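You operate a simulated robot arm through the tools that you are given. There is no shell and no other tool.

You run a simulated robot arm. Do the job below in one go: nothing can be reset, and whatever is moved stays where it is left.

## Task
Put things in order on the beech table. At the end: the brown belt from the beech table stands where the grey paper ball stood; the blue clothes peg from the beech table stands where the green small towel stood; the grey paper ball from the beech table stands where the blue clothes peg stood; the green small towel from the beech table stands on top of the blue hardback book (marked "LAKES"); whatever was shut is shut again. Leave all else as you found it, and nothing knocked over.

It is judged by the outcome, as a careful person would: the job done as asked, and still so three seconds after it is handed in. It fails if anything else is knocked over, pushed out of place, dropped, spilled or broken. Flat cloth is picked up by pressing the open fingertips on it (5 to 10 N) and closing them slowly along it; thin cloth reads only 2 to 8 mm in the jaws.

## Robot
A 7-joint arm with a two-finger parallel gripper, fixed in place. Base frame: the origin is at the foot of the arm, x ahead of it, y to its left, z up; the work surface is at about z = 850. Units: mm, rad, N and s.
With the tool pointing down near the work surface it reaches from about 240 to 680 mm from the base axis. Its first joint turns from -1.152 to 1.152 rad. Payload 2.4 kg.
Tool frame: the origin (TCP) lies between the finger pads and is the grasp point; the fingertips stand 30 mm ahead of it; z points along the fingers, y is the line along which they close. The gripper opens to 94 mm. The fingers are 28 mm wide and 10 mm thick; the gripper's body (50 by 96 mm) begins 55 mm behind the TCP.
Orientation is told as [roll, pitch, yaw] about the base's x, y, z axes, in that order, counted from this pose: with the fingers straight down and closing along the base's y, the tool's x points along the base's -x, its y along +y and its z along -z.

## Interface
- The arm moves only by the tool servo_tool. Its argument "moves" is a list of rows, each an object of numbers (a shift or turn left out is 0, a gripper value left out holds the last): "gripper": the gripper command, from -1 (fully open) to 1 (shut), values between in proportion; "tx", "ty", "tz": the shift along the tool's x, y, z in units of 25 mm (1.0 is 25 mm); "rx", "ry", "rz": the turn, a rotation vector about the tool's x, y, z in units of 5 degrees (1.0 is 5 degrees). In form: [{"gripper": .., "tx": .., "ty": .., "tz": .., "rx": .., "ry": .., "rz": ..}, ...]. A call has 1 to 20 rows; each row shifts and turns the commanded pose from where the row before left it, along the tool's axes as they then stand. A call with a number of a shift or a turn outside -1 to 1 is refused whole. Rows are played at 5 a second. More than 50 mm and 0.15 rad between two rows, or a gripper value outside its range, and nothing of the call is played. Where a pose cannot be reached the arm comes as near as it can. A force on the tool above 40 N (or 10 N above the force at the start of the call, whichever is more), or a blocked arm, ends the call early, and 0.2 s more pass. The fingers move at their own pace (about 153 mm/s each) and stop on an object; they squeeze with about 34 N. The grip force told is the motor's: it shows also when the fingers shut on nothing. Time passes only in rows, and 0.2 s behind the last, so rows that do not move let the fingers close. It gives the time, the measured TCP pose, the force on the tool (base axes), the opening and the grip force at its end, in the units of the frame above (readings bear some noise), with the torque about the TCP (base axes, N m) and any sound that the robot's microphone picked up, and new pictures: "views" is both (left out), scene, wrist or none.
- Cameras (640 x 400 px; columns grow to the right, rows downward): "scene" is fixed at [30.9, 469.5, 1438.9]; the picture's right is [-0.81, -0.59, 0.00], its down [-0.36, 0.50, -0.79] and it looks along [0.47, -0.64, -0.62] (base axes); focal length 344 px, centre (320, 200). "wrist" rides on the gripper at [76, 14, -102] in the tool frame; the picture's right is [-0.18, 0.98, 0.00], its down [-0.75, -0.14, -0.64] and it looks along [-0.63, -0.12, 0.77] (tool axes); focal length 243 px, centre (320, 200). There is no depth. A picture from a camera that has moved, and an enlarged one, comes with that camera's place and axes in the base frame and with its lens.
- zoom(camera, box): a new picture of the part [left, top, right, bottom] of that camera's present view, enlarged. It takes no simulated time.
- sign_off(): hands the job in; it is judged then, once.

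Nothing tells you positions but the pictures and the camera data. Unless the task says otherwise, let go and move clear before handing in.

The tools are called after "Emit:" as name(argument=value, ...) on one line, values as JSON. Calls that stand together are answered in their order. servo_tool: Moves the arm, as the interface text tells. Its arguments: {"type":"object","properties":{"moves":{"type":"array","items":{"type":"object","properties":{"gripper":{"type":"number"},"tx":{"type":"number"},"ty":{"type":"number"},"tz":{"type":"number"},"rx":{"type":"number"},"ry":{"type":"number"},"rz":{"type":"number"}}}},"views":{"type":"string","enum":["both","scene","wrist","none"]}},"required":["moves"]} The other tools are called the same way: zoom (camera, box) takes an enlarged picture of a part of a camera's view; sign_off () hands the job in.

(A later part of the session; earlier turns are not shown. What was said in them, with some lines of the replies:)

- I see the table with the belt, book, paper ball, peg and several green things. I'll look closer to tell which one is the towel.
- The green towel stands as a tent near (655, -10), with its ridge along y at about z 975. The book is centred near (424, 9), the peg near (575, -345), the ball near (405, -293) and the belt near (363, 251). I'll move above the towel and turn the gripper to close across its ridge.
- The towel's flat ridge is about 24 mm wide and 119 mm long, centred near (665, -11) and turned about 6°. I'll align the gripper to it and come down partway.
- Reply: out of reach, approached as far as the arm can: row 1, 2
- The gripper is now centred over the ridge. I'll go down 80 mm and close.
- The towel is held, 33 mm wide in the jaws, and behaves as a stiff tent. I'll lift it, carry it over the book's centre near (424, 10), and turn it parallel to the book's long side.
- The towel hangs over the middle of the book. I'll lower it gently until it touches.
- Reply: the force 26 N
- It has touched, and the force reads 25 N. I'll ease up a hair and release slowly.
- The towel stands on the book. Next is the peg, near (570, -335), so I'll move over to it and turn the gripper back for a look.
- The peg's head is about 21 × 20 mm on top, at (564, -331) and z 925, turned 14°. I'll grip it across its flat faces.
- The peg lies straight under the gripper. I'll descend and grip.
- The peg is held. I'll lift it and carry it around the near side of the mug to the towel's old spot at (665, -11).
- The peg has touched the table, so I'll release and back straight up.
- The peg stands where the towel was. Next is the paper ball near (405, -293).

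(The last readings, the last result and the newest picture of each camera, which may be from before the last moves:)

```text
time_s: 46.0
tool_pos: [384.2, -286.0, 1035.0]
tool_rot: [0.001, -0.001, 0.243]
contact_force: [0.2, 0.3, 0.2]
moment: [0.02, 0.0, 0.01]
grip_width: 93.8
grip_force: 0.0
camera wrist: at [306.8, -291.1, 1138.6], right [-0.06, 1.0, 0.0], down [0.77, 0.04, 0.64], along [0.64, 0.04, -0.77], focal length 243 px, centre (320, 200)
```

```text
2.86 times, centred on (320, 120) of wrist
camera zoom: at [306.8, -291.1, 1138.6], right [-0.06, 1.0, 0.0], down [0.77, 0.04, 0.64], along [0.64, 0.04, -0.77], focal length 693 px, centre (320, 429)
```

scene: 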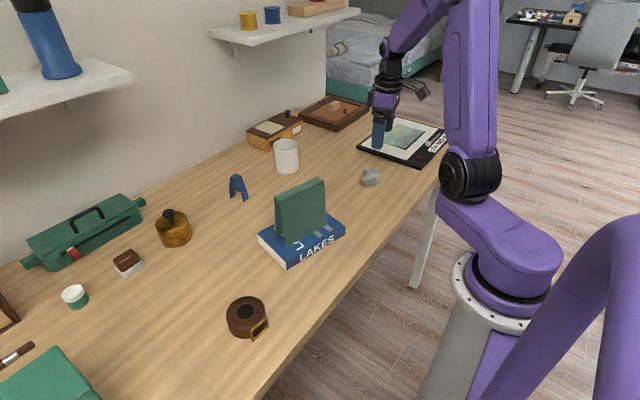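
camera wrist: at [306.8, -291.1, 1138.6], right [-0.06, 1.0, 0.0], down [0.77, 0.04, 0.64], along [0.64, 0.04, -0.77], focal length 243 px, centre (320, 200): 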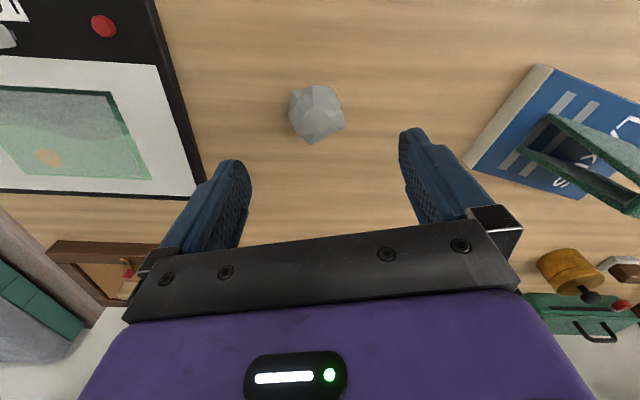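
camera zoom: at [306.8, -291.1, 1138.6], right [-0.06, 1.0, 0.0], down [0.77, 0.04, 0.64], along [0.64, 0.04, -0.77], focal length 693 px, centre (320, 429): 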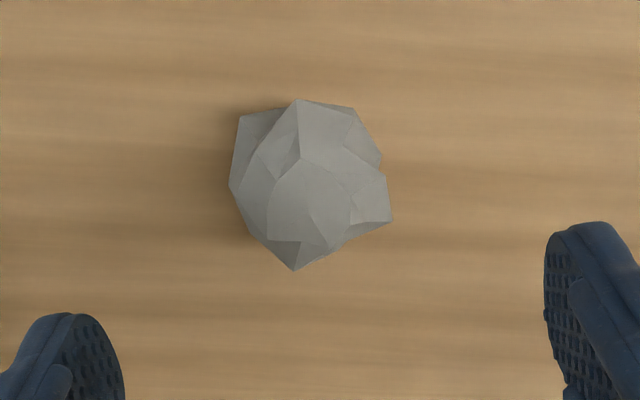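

The ball is about 60 mm across and centred near (403, -288, 876). I'll line up above it and come partly down.

Emit:
servo_tool(moves=[{"tx": -0.715, "ty": -0.28}, {"tz": 1}, {"tz": 1}, {"tz": 1}, {}])

```text
time_s: 47.2
tool_pos: [403.3, -287.8, 959.5]
tool_rot: [-0.001, -0.001, 0.243]
contact_force: [0.4, 0.7, -1.2]
moment: [-0.02, 0.02, 0.0]
grip_width: 93.9
grip_force: 0.1
camera wrist: at [326.9, -293.1, 1062.6], right [-0.06, 1.0, 0.0], down [0.77, 0.04, 0.64], along [0.64, 0.04, -0.77], focal length 243 px, centre (320, 200)
```

scene: 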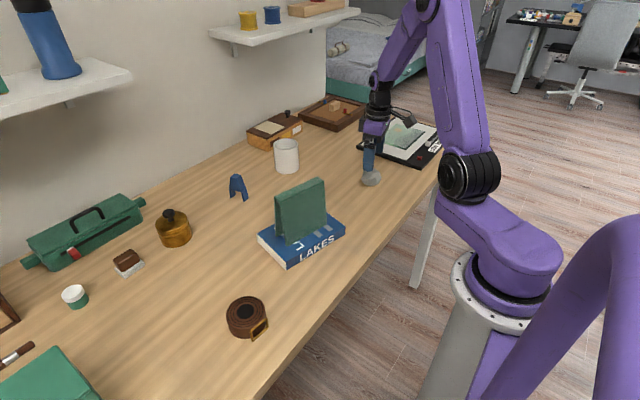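
wrist: 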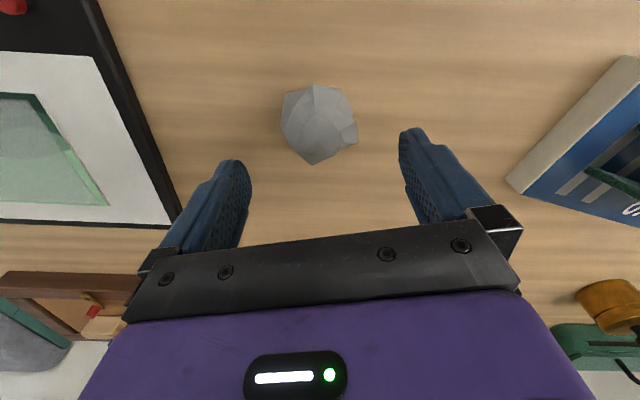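

Emit:
servo_tool(moves=[{"tz": 1}, {"tz": 1}, {"tz": 0.94}, {}, {"gripper": -0.6}, {"gripper": -0.3}, {"gripper": 0}, {"gripper": 0.4}, {"gripper": 1}, {}, {}])

```text
time_s: 49.6
tool_pos: [402.9, -288.3, 885.2]
tool_rot: [-0.001, 0.0, 0.243]
contact_force: [-0.2, -0.4, 0.4]
moment: [0.0, 0.0, 0.0]
grip_width: 52.7
grip_force: 33.6
camera wrist: at [326.6, -292.7, 989.4], right [-0.06, 1.0, 0.0], down [0.77, 0.04, 0.64], along [0.64, 0.04, -0.77], focal length 243 px, centre (320, 200)
```

scene: 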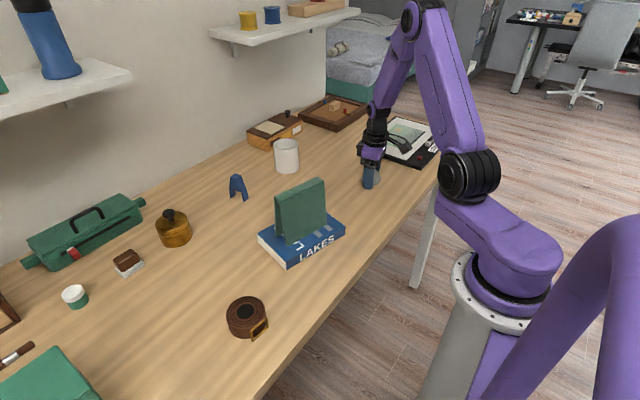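
wrist: 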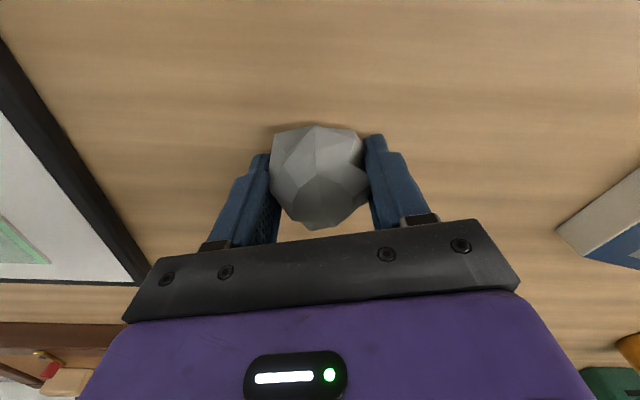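

The ball is held. I'll carry it to the peg's old spot at (564, -331).

Emit:
servo_tool(moves=[{"tz": -0.6}, {"tz": -1}, {"tx": -0.975, "ty": -0.533}, {"tx": -0.975, "ty": -0.533}, {"tx": -0.975, "ty": -0.533}, {"tx": -0.975, "ty": -0.533}, {"tx": -0.975, "ty": -0.533}, {"tx": -0.975, "ty": -0.533}, {}, {"tz": 0.7}, {"tz": 0.6}, {}])

```text
time_s: 52.2
tool_pos: [564.8, -329.4, 891.4]
tool_rot: [0.0, 0.0, 0.242]
contact_force: [-0.4, 0.6, 0.3]
moment: [0.0, -0.01, 0.0]
grip_width: 52.6
grip_force: 34.4
camera wrist: at [488.2, -334.9, 996.6], right [-0.06, 1.0, 0.0], down [0.77, 0.04, 0.64], along [0.64, 0.04, -0.77], focal length 243 px, centre (320, 200)
```

scene: 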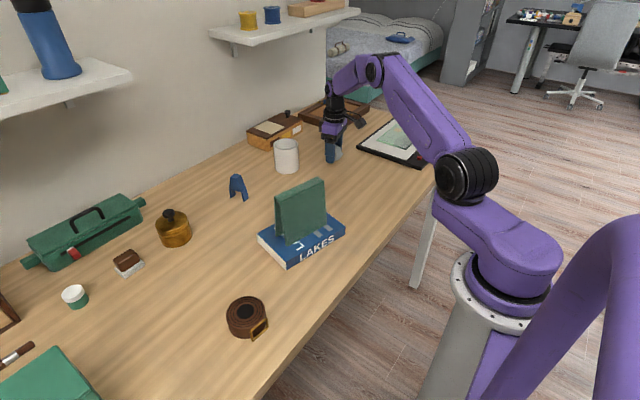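
wrist: 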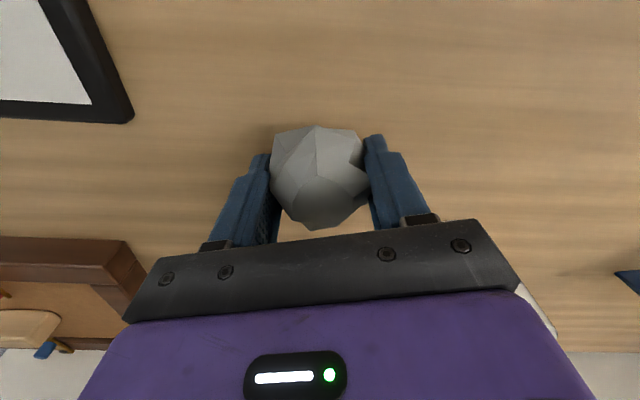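

Emit:
servo_tool(moves=[{"tz": 0.14, "ty": -0.03}, {"tz": 0.06}, {}], views="none")

Emit:
servo_tool(moves=[{"tz": 0.05}, {}], views="none")

```text
time_s: 53.0
tool_pos: [565.0, -331.3, 887.6]
tool_rot: [0.0, -0.001, 0.243]
contact_force: [0.7, 0.5, -0.8]
moment: [-0.01, 0.03, 0.0]
grip_width: 52.8
grip_force: 34.8
```

```text
time_s: 53.6
tool_pos: [564.5, -330.6, 886.9]
tool_rot: [0.0, 0.0, 0.243]
contact_force: [0.5, 0.6, -0.7]
moment: [-0.01, 0.01, -0.02]
grip_width: 52.6
grip_force: 33.6
```

Emit:
servo_tool(moves=[{"tz": 0.06}, {}], views="none")

Emit:
servo_tool(moves=[{"tz": 0.04}, {}], views="none")

```text
time_s: 54.2
tool_pos: [565.1, -330.6, 885.5]
tool_rot: [0.0, 0.0, 0.242]
contact_force: [-0.6, 0.3, 2.7]
moment: [-0.03, 0.0, 0.0]
grip_width: 52.4
grip_force: 34.3
```

```text
time_s: 54.8
tool_pos: [564.6, -331.7, 885.4]
tool_rot: [-0.002, -0.002, 0.242]
contact_force: [-0.7, 1.1, 9.8]
moment: [0.04, 0.08, 0.0]
grip_width: 52.9
grip_force: 33.6
```

Contact. I'll release slowly and rise.

Emit:
servo_tool(moves=[{"gripper": -0.1}, {"gripper": -0.16}, {"gripper": -0.25}, {"gripper": -0.5}, {"gripper": -0.8}, {}, {"tz": -0.5}, {"tz": -1}, {"tz": -1}, {"tz": -1}, {"tz": -1, "tx": 0.5}, {"tx": 1}, {"tx": 1}, {"tx": 1}, {}])

Emit:
zoom(camera="scene", box=[300, 110, 460, 210])

```text
time_s: 58.0
tool_pos: [480.0, -352.3, 995.0]
tool_rot: [0.001, -0.001, 0.241]
contact_force: [0.5, -0.2, 0.0]
moment: [0.04, 0.04, 0.01]
grip_width: 84.7
grip_force: 0.0
camera wrist: at [402.9, -357.1, 1100.7], right [-0.06, 1.0, 0.0], down [0.77, 0.04, 0.64], along [0.64, 0.04, -0.77], focal length 243 px, centre (320, 200)
```

scene: 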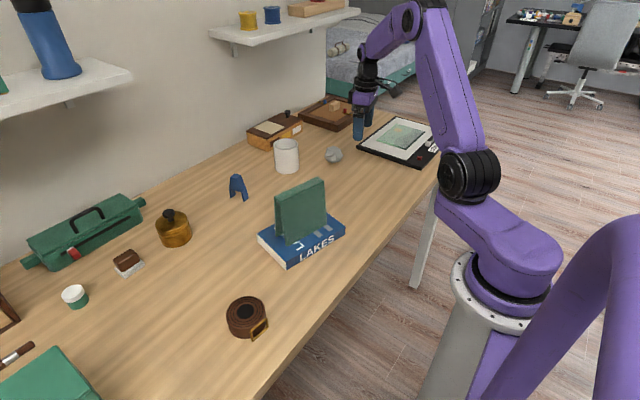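
wrist: 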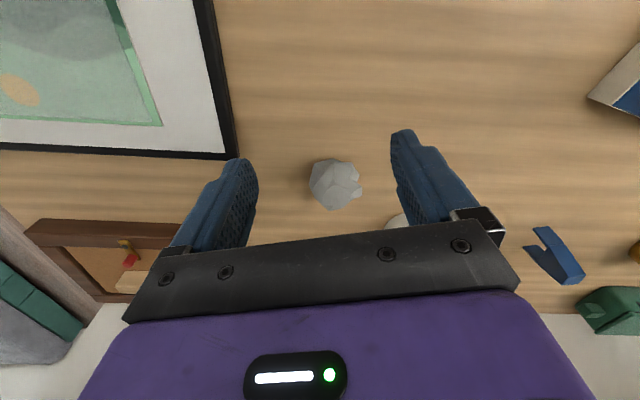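

```text
4.00 times, centred on (380, 160) of scene
camera zoom: at [30.9, 469.4, 1438.9], right [-0.81, -0.59, 0.0], down [-0.36, 0.5, -0.79], along [0.47, -0.64, -0.62], focal length 1375 px, centre (80, 360)
```

zoom: 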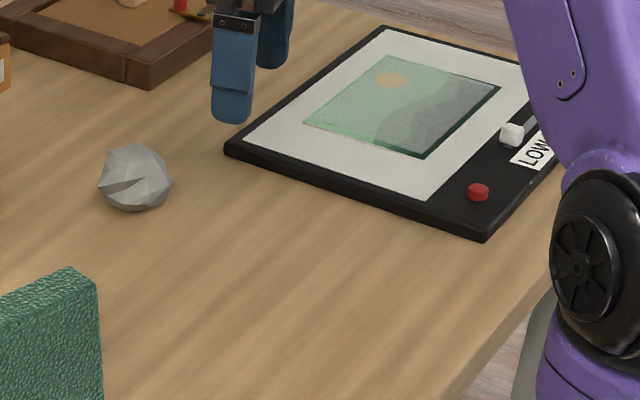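

The ball stands in the peg's old spot. Last is the belt near (363, 251): I'll rise well above the towel and cross over.

Emit:
servo_tool(moves=[{"gripper": -1, "tz": -1, "rz": 0.92}, {"tz": -1, "rz": 0.92}, {"tz": -1, "rz": 0.92}, {"tz": -1}, {"tz": -1}, {"ty": 1, "tx": 0.195}, {"ty": 1, "tx": 0.195}, {"ty": 1, "tx": 0.195}, {"ty": 1, "tx": 0.195}, {"ty": 1, "tx": 0.195}, {"ty": 1, "tx": 0.195}, {"ty": 1, "tx": 0.195}, {"ty": 1, "tx": 0.195}, {"ty": 1, "tx": 0.195}, {"ty": 1, "tx": 0.195}, {"ty": 1, "tx": 0.195}, {"ty": 1, "tx": 0.195}], views="scene")

Emit:
servo_tool(moves=[{"ty": 1, "tx": 0.195}, {"ty": 1, "tx": 0.195}, {"ty": 1, "tx": 0.195}, {"ty": 1, "tx": 0.195}, {"ty": 1, "tx": 0.195}, {"ty": 1, "tx": 0.195}, {"ty": 1, "tx": 0.195}, {"ty": 1, "tx": 0.195}, {"ty": 1, "tx": 0.195}, {"ty": 1, "tx": 0.195}, {"ty": 1, "tx": 0.195}, {"ty": 1, "tx": 0.195}, {}])

Emit:
zoom(camera="wrist", box=[240, 50, 400, 190])

Emit:
zoom(camera="scene", box=[210, 280, 290, 350])

```text
time_s: 61.6
tool_pos: [420.4, -51.3, 1121.1]
tool_rot: [0.0, -0.001, 0.002]
contact_force: [0.2, 0.4, 0.6]
moment: [0.0, 0.0, 0.0]
grip_width: 94.0
grip_force: 0.0
```

scene: 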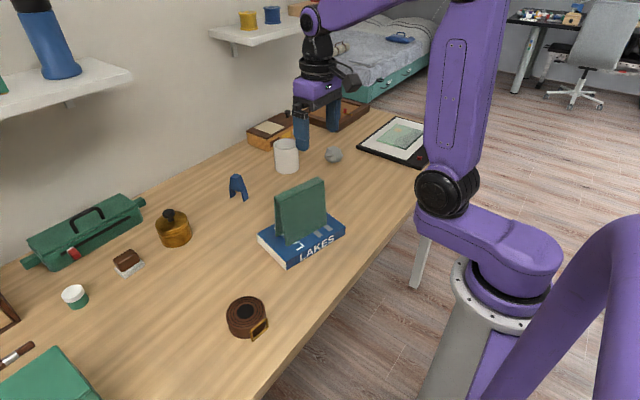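

```text
time_s: 64.4
tool_pos: [361.6, 247.4, 1121.2]
tool_rot: [0.001, -0.002, 0.004]
contact_force: [-0.1, -0.6, 0.0]
moment: [-0.03, 0.04, -0.01]
grip_width: 93.9
grip_force: 0.0
camera wrist: at [285.6, 261.7, 1225.4], right [0.18, 0.98, 0.0], down [0.75, -0.14, 0.64], along [0.63, -0.12, -0.77], focal length 243 px, centre (320, 200)
```

scene: 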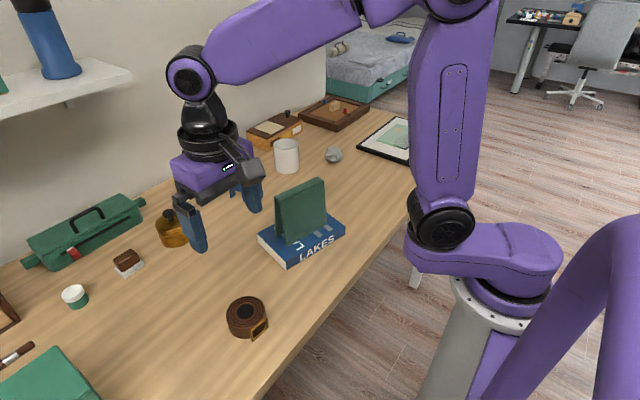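
wrist: 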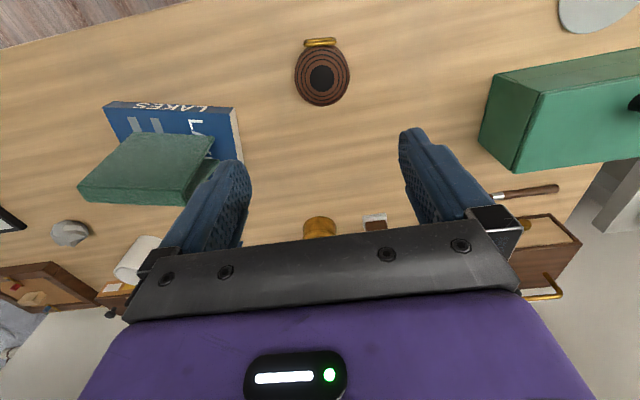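

```text
2.86 times, centred on (320, 120) of wrist
camera zoom: at [285.6, 261.7, 1225.4], right [0.18, 0.98, 0.0], down [0.75, -0.14, 0.64], along [0.63, -0.12, -0.77], focal length 693 px, centre (320, 429)
```

zoom: 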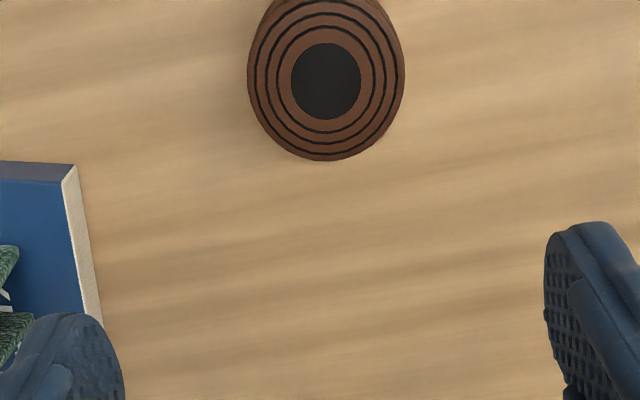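

```text
5.71 times, centred on (250, 315) of scene
camera zoom: at [30.8, 469.5, 1438.9], right [-0.81, -0.59, 0.0], down [-0.36, 0.5, -0.79], along [0.47, -0.64, -0.62], focal length 1964 px, centre (720, -457)
```

zoom: 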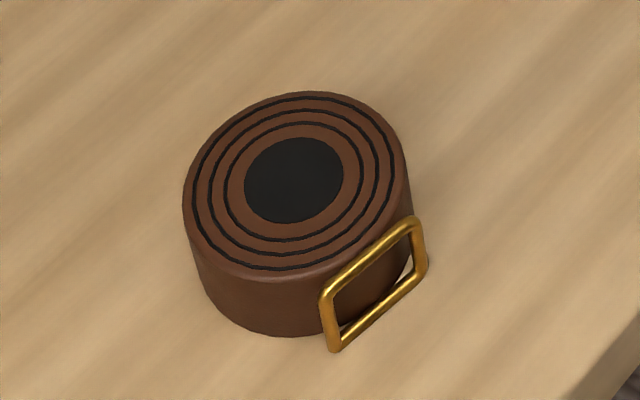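

The belt roll is about 68 mm across and centred near (364, 249), with its top near z 888 and the buckle on the robot's side. I'll come down over it and check the alignment.

Emit:
servo_tool(moves=[{"tx": -0.08, "ty": 0.065, "tz": 1}, {"tz": 1}, {"tz": 1}, {"tz": 1}, {"tz": 1}, {"tz": 1}, {"tz": 0.5}, {}])

Emit:
zoom(camera="wrist", box=[240, 50, 400, 190])

```text
time_s: 66.2
tool_pos: [362.6, 249.5, 959.3]
tool_rot: [-0.001, 0.0, 0.002]
contact_force: [0.1, -0.4, -0.3]
moment: [-0.03, -0.02, 0.0]
grip_width: 94.0
grip_force: 0.1
camera wrist: at [287.7, 263.1, 1063.3], right [0.18, 0.98, 0.0], down [0.75, -0.14, 0.64], along [0.63, -0.12, -0.77], focal length 243 px, centre (320, 200)
```

scene: 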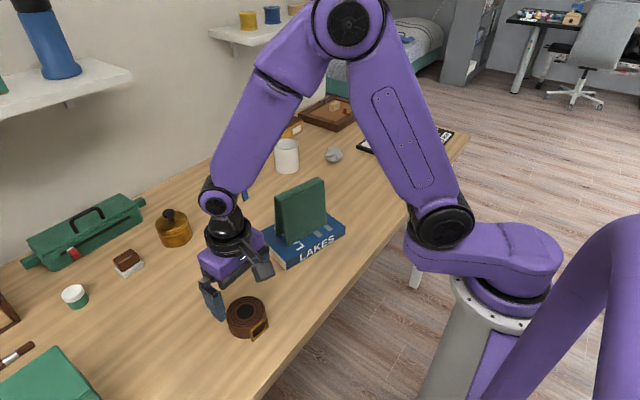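
wrist: 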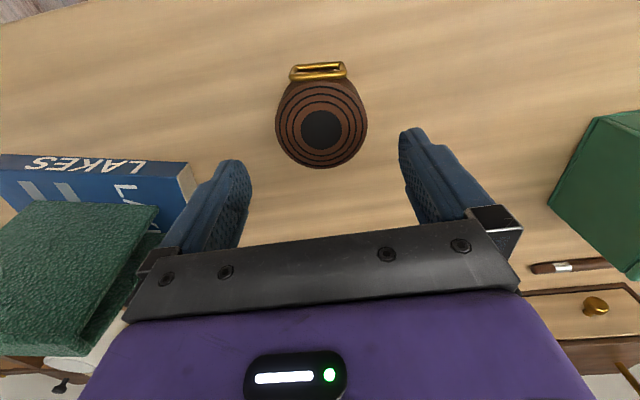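

```text
2.86 times, centred on (320, 120) of wrist
camera zoom: at [287.7, 263.1, 1063.3], right [0.18, 0.98, 0.0], down [0.75, -0.14, 0.64], along [0.63, -0.12, -0.77], focal length 693 px, centre (320, 429)
```

zoom: 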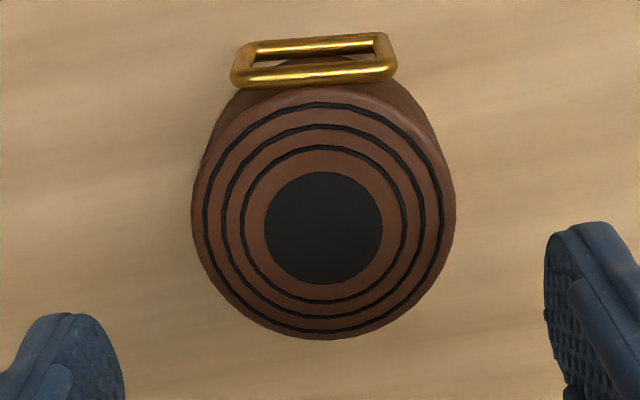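

Well centred. I'll descend and grip.

Emit:
servo_tool(moves=[{"tz": 1}, {"tz": 1}, {"tz": 0.93, "ty": 0.02}, {}, {"gripper": -0.7}, {"gripper": -0.5}, {"gripper": -0.3}, {"gripper": 0.2}, {"gripper": 1}, {}, {}])

```text
time_s: 68.6
tool_pos: [363.9, 249.5, 885.7]
tool_rot: [0.001, 0.0, 0.002]
contact_force: [0.4, 0.0, -0.3]
moment: [0.02, -0.03, 0.01]
grip_width: 71.6
grip_force: 34.4
camera wrist: at [287.8, 263.5, 990.5], right [0.18, 0.98, 0.0], down [0.75, -0.14, 0.64], along [0.63, -0.12, -0.77], focal length 243 px, centre (320, 200)
```

scene: 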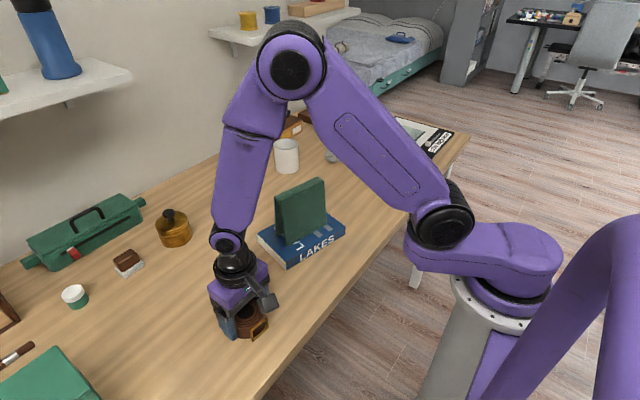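
wrist: 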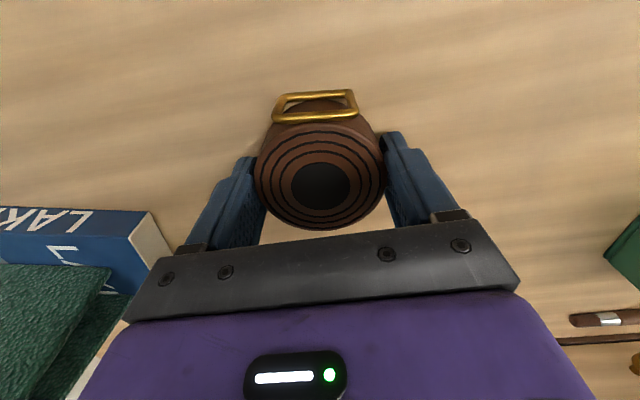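

The belt is held. I'll lift it high, cross above the towel, and go to the ball's old spot at (403, -288).

Emit:
servo_tool(moves=[{"tz": -0.5}, {"tz": -0.8}, {"tz": -1}, {"tz": -1}, {"tz": -1}, {"tz": -1}, {"tz": -1}, {"tz": -1}, {"tz": -1}, {"tz": -0.8}, {}])

Emit:
servo_tool(moves=[{"ty": -0.977, "tx": -0.071}, {"ty": -0.977, "tx": -0.071}, {"ty": -0.977, "tx": -0.071}, {"ty": -0.977, "tx": -0.071}, {"ty": -0.977, "tx": -0.071}, {"ty": -0.977, "tx": -0.071}, {"ty": -0.977, "tx": -0.071}, {"ty": -0.977, "tx": -0.071}, {"ty": -0.977, "tx": -0.071}, {"ty": -0.977, "tx": -0.071}, {"ty": -0.977, "tx": -0.071}, {"ty": -0.977, "tx": -0.071}], views="scene")

Emit:
servo_tool(moves=[{"ty": -0.977, "tx": -0.071}, {"ty": -0.977, "tx": -0.071}, {"ty": -0.977, "tx": -0.071}, {"ty": -0.977, "tx": -0.071}, {"ty": -0.977, "tx": -0.071}, {"ty": -0.977, "tx": -0.071}, {"ty": -0.977, "tx": -0.071}, {"ty": -0.977, "tx": -0.071}, {"ty": -0.977, "tx": -0.071}, {"ty": -0.977, "tx": -0.071}, {}])

```text
time_s: 71.0
tool_pos: [363.6, 250.8, 1114.4]
tool_rot: [-0.001, 0.0, 0.002]
contact_force: [0.9, 0.5, -1.6]
moment: [0.0, -0.04, 0.0]
grip_width: 71.7
grip_force: 33.8
camera wrist: at [287.5, 263.9, 1218.4], right [0.18, 0.98, 0.0], down [0.75, -0.14, 0.64], along [0.63, -0.12, -0.77], focal length 243 px, centre (320, 200)
```

scene: 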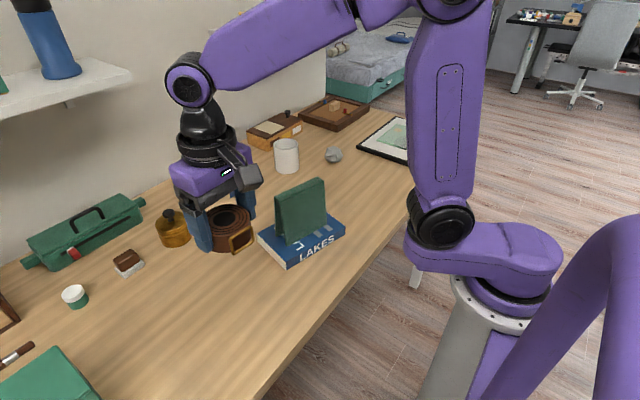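
wrist: 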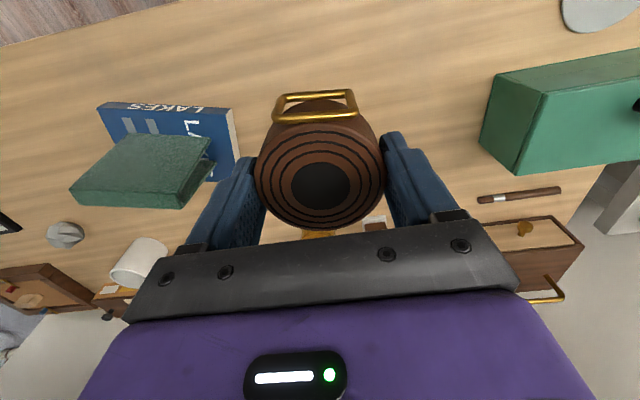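

```text
time_s: 73.6
tool_pos: [384.8, -43.3, 1113.3]
tool_rot: [0.001, -0.001, 0.001]
contact_force: [0.8, -0.4, -1.5]
moment: [0.01, -0.04, -0.01]
grip_width: 71.6
grip_force: 33.9
```

scene: 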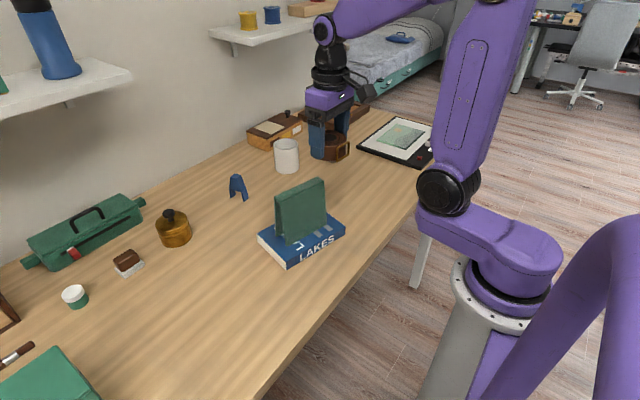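

```text
time_s: 76.0
tool_pos: [403.3, -287.9, 1113.1]
tool_rot: [0.0, 0.0, 0.002]
contact_force: [-0.3, 1.3, -1.2]
moment: [0.03, 0.0, 0.03]
grip_width: 71.4
grip_force: 33.8
camera wrist: at [327.9, -274.3, 1218.3], right [0.18, 0.98, 0.0], down [0.75, -0.14, 0.64], along [0.63, -0.12, -0.77], focal length 243 px, centre (320, 200)
```

scene: 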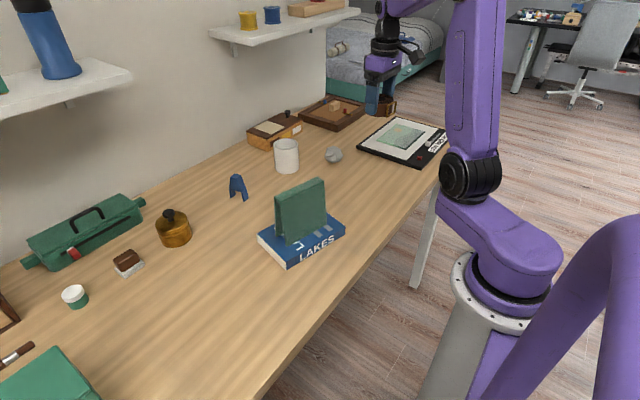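
wrist: 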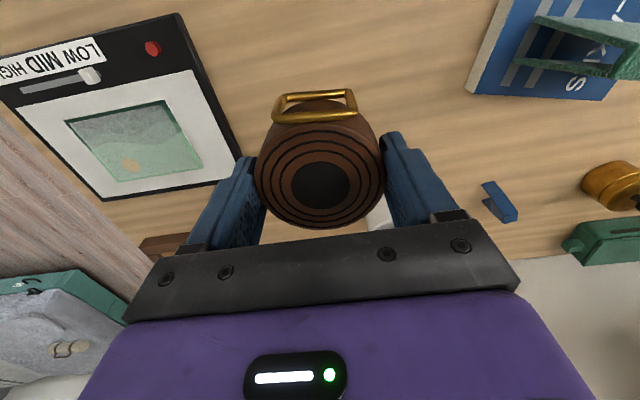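

The belt is over the ball's old spot. I'll lower it.

Emit:
servo_tool(moves=[{"tz": 1}, {"tz": 1}, {"tz": 1}, {"tz": 1}, {"tz": 1}, {"tz": 1}, {"tz": 1}, {"tz": 1}, {"tz": 0.6}, {"tz": 0.2}, {}])

```text
time_s: 78.4
tool_pos: [405.1, -286.1, 894.3]
tool_rot: [0.001, -0.001, 0.003]
contact_force: [-0.4, -0.2, -2.0]
moment: [-0.02, -0.01, 0.01]
grip_width: 70.9
grip_force: 34.4
camera wrist: at [328.2, -273.0, 997.4], right [0.18, 0.98, 0.0], down [0.75, -0.14, 0.64], along [0.63, -0.12, -0.77], focal length 243 px, centre (320, 200)
```

scene: 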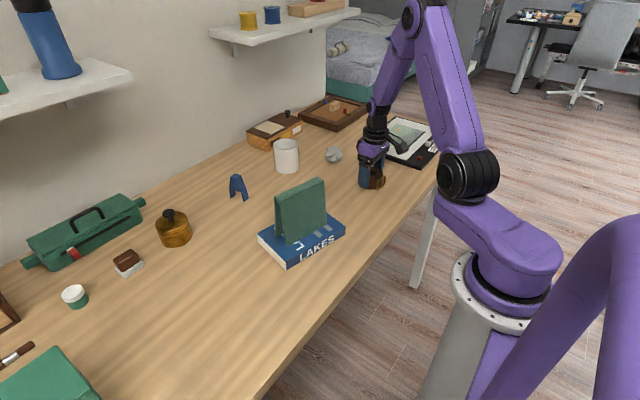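
wrist: 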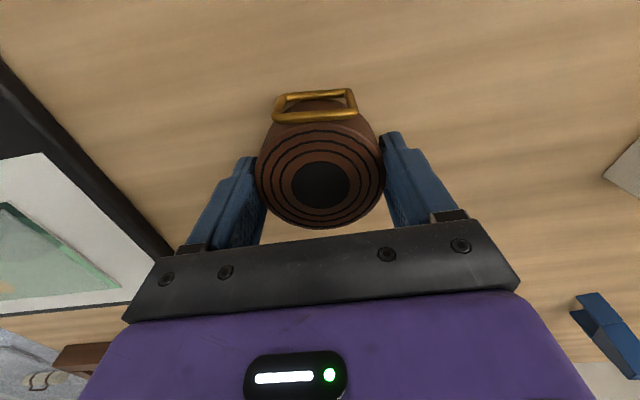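

Emit:
servo_tool(moves=[{"tz": 0.2}, {"tz": 0.06}, {}], views="none")

Emit:
servo_tool(moves=[{"tz": 0.06}, {}], views="none")

```text
time_s: 79.2
tool_pos: [402.9, -287.0, 887.4]
tool_rot: [0.001, 0.001, 0.0]
contact_force: [-2.4, 2.6, 11.7]
moment: [0.22, -0.1, 0.07]
grip_width: 70.9
grip_force: 33.9
```

```text
time_s: 79.8
tool_pos: [403.9, -286.4, 888.3]
tool_rot: [0.0, -0.001, 0.004]
contact_force: [-2.1, 1.3, 9.5]
moment: [0.3, 0.0, 0.09]
grip_width: 70.9
grip_force: 33.9
stopped in row 2: the force on the tool passed its limit at 42 N (the readings are from after the stop); the commanded pose is now the measured one
```

Contact is firm: the call stopped at its force limit and the reading is now under 10 N. I'll release gently and look.

Emit:
servo_tool(moves=[{"gripper": -0.5}, {"gripper": -0.56}, {"gripper": -0.7}, {"gripper": -1}, {}])

```text
time_s: 81.0
tool_pos: [404.8, -286.3, 886.4]
tool_rot: [-0.002, -0.003, 0.002]
contact_force: [-0.1, 0.4, 0.1]
moment: [0.01, -0.01, 0.03]
grip_width: 94.0
grip_force: 0.0
camera wrist: at [328.5, -273.5, 991.2], right [0.18, 0.98, 0.0], down [0.75, -0.14, 0.64], along [0.63, -0.12, -0.77], focal length 243 px, centre (320, 200)
```

scene: 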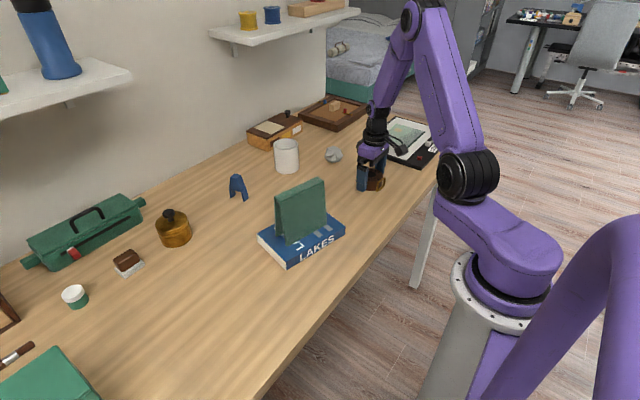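
wrist: 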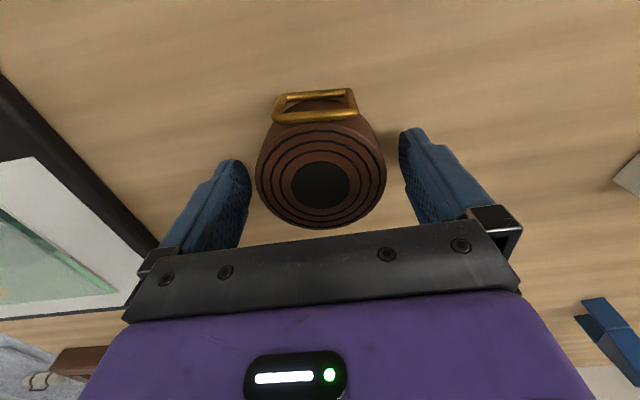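

Emit:
servo_tool(moves=[{"tz": -0.5}, {"tz": -1}, {"tz": -1}, {"tz": -1}, {"tz": -1}, {"tz": -1}, {"tz": -1}, {"tz": -1}, {"tz": -1}, {"tz": -1}, {"tz": -1}, {"ty": 1}, {"ty": 1}, {"ty": 1}, {"ty": 1}, {"ty": 1}, {"ty": 1}, {}, {}])

Emit:
zoom(camera="scene", box=[300, 110, 460, 210])

Emit:
zoom(camera="scene", box=[140, 130, 360, 280])

```text
time_s: 85.0
tool_pos: [404.3, -136.5, 1149.7]
tool_rot: [-0.001, 0.0, 0.002]
contact_force: [-0.6, 0.1, 0.1]
moment: [-0.03, -0.04, 0.01]
grip_width: 93.8
grip_force: 0.0
camera wrist: at [328.5, -123.7, 1253.6], right [0.18, 0.98, 0.0], down [0.75, -0.14, 0.64], along [0.63, -0.12, -0.77], focal length 243 px, centre (320, 200)
```

scene: 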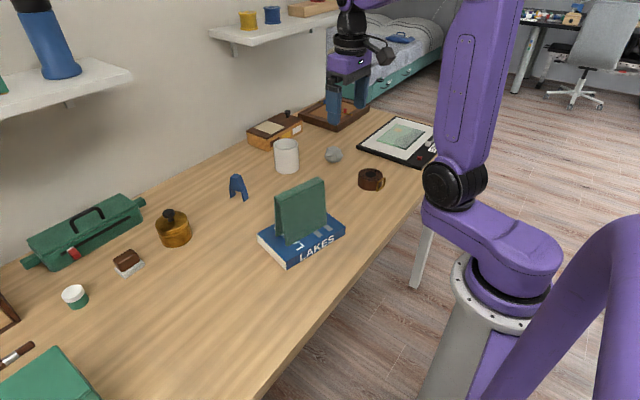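
wrist: 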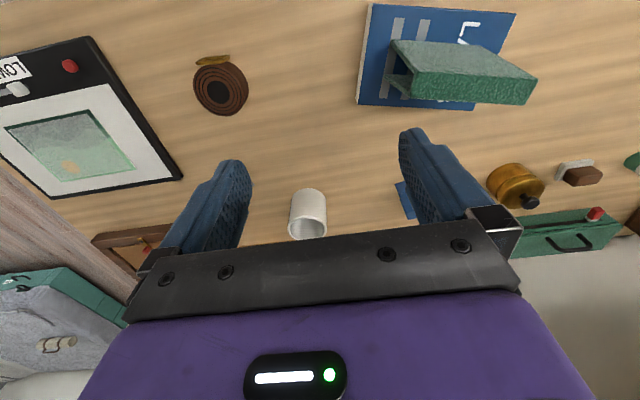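

```text
4.00 times, centred on (380, 160) of scene
camera zoom: at [30.8, 469.5, 1438.9], right [-0.81, -0.59, 0.0], down [-0.36, 0.5, -0.79], along [0.47, -0.64, -0.62], focal length 1375 px, centre (80, 360)
```

zoom: 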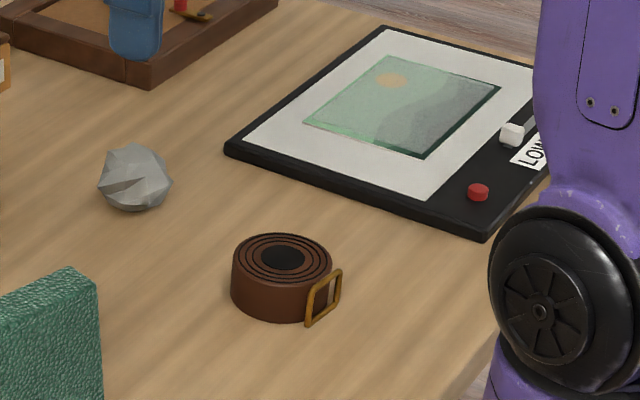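

```text
2.67 times, centred on (250, 205) of scene
camera zoom: at [30.8, 469.5, 1438.9], right [-0.81, -0.59, 0.0], down [-0.36, 0.5, -0.79], along [0.47, -0.64, -0.62], focal length 917 px, centre (507, 187)
```

zoom: 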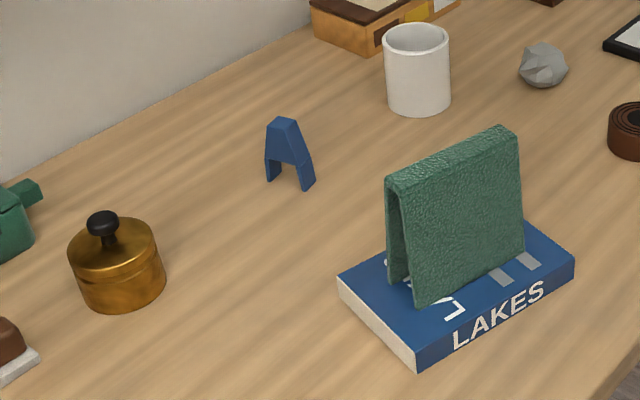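

All four things stand where they were asked to: the towel on the "LAKES" book, the peg at the towel's spot, the ball at the peg's spot and the belt at the ball's spot. I see nothing else disturbed, I opened nothing, and the arm is clear, so I'm handing the job in.

Emit:
sign_off()

```text
The job is handed in.
```

The job is done and handed in. In the last pictures every item was standing in its new place, and nothing else looked moved or knocked over.

| Item | Now stands |
|---|---|
| Green small towel | On top of the blue "LAKES" book |
| Blue clothes peg | Where the towel stood |
| Grey paper ball | Where the peg stood |
| Brown belt | Where the paper ball stood |

I didn't open anything, so there was nothing to shut again. While I was setting the belt down, the tool force briefly passed its limit at 42 N and the arm stopped. The belt was already touching the table by then, and it sat upright once released. The gripper is open and clear of the table.
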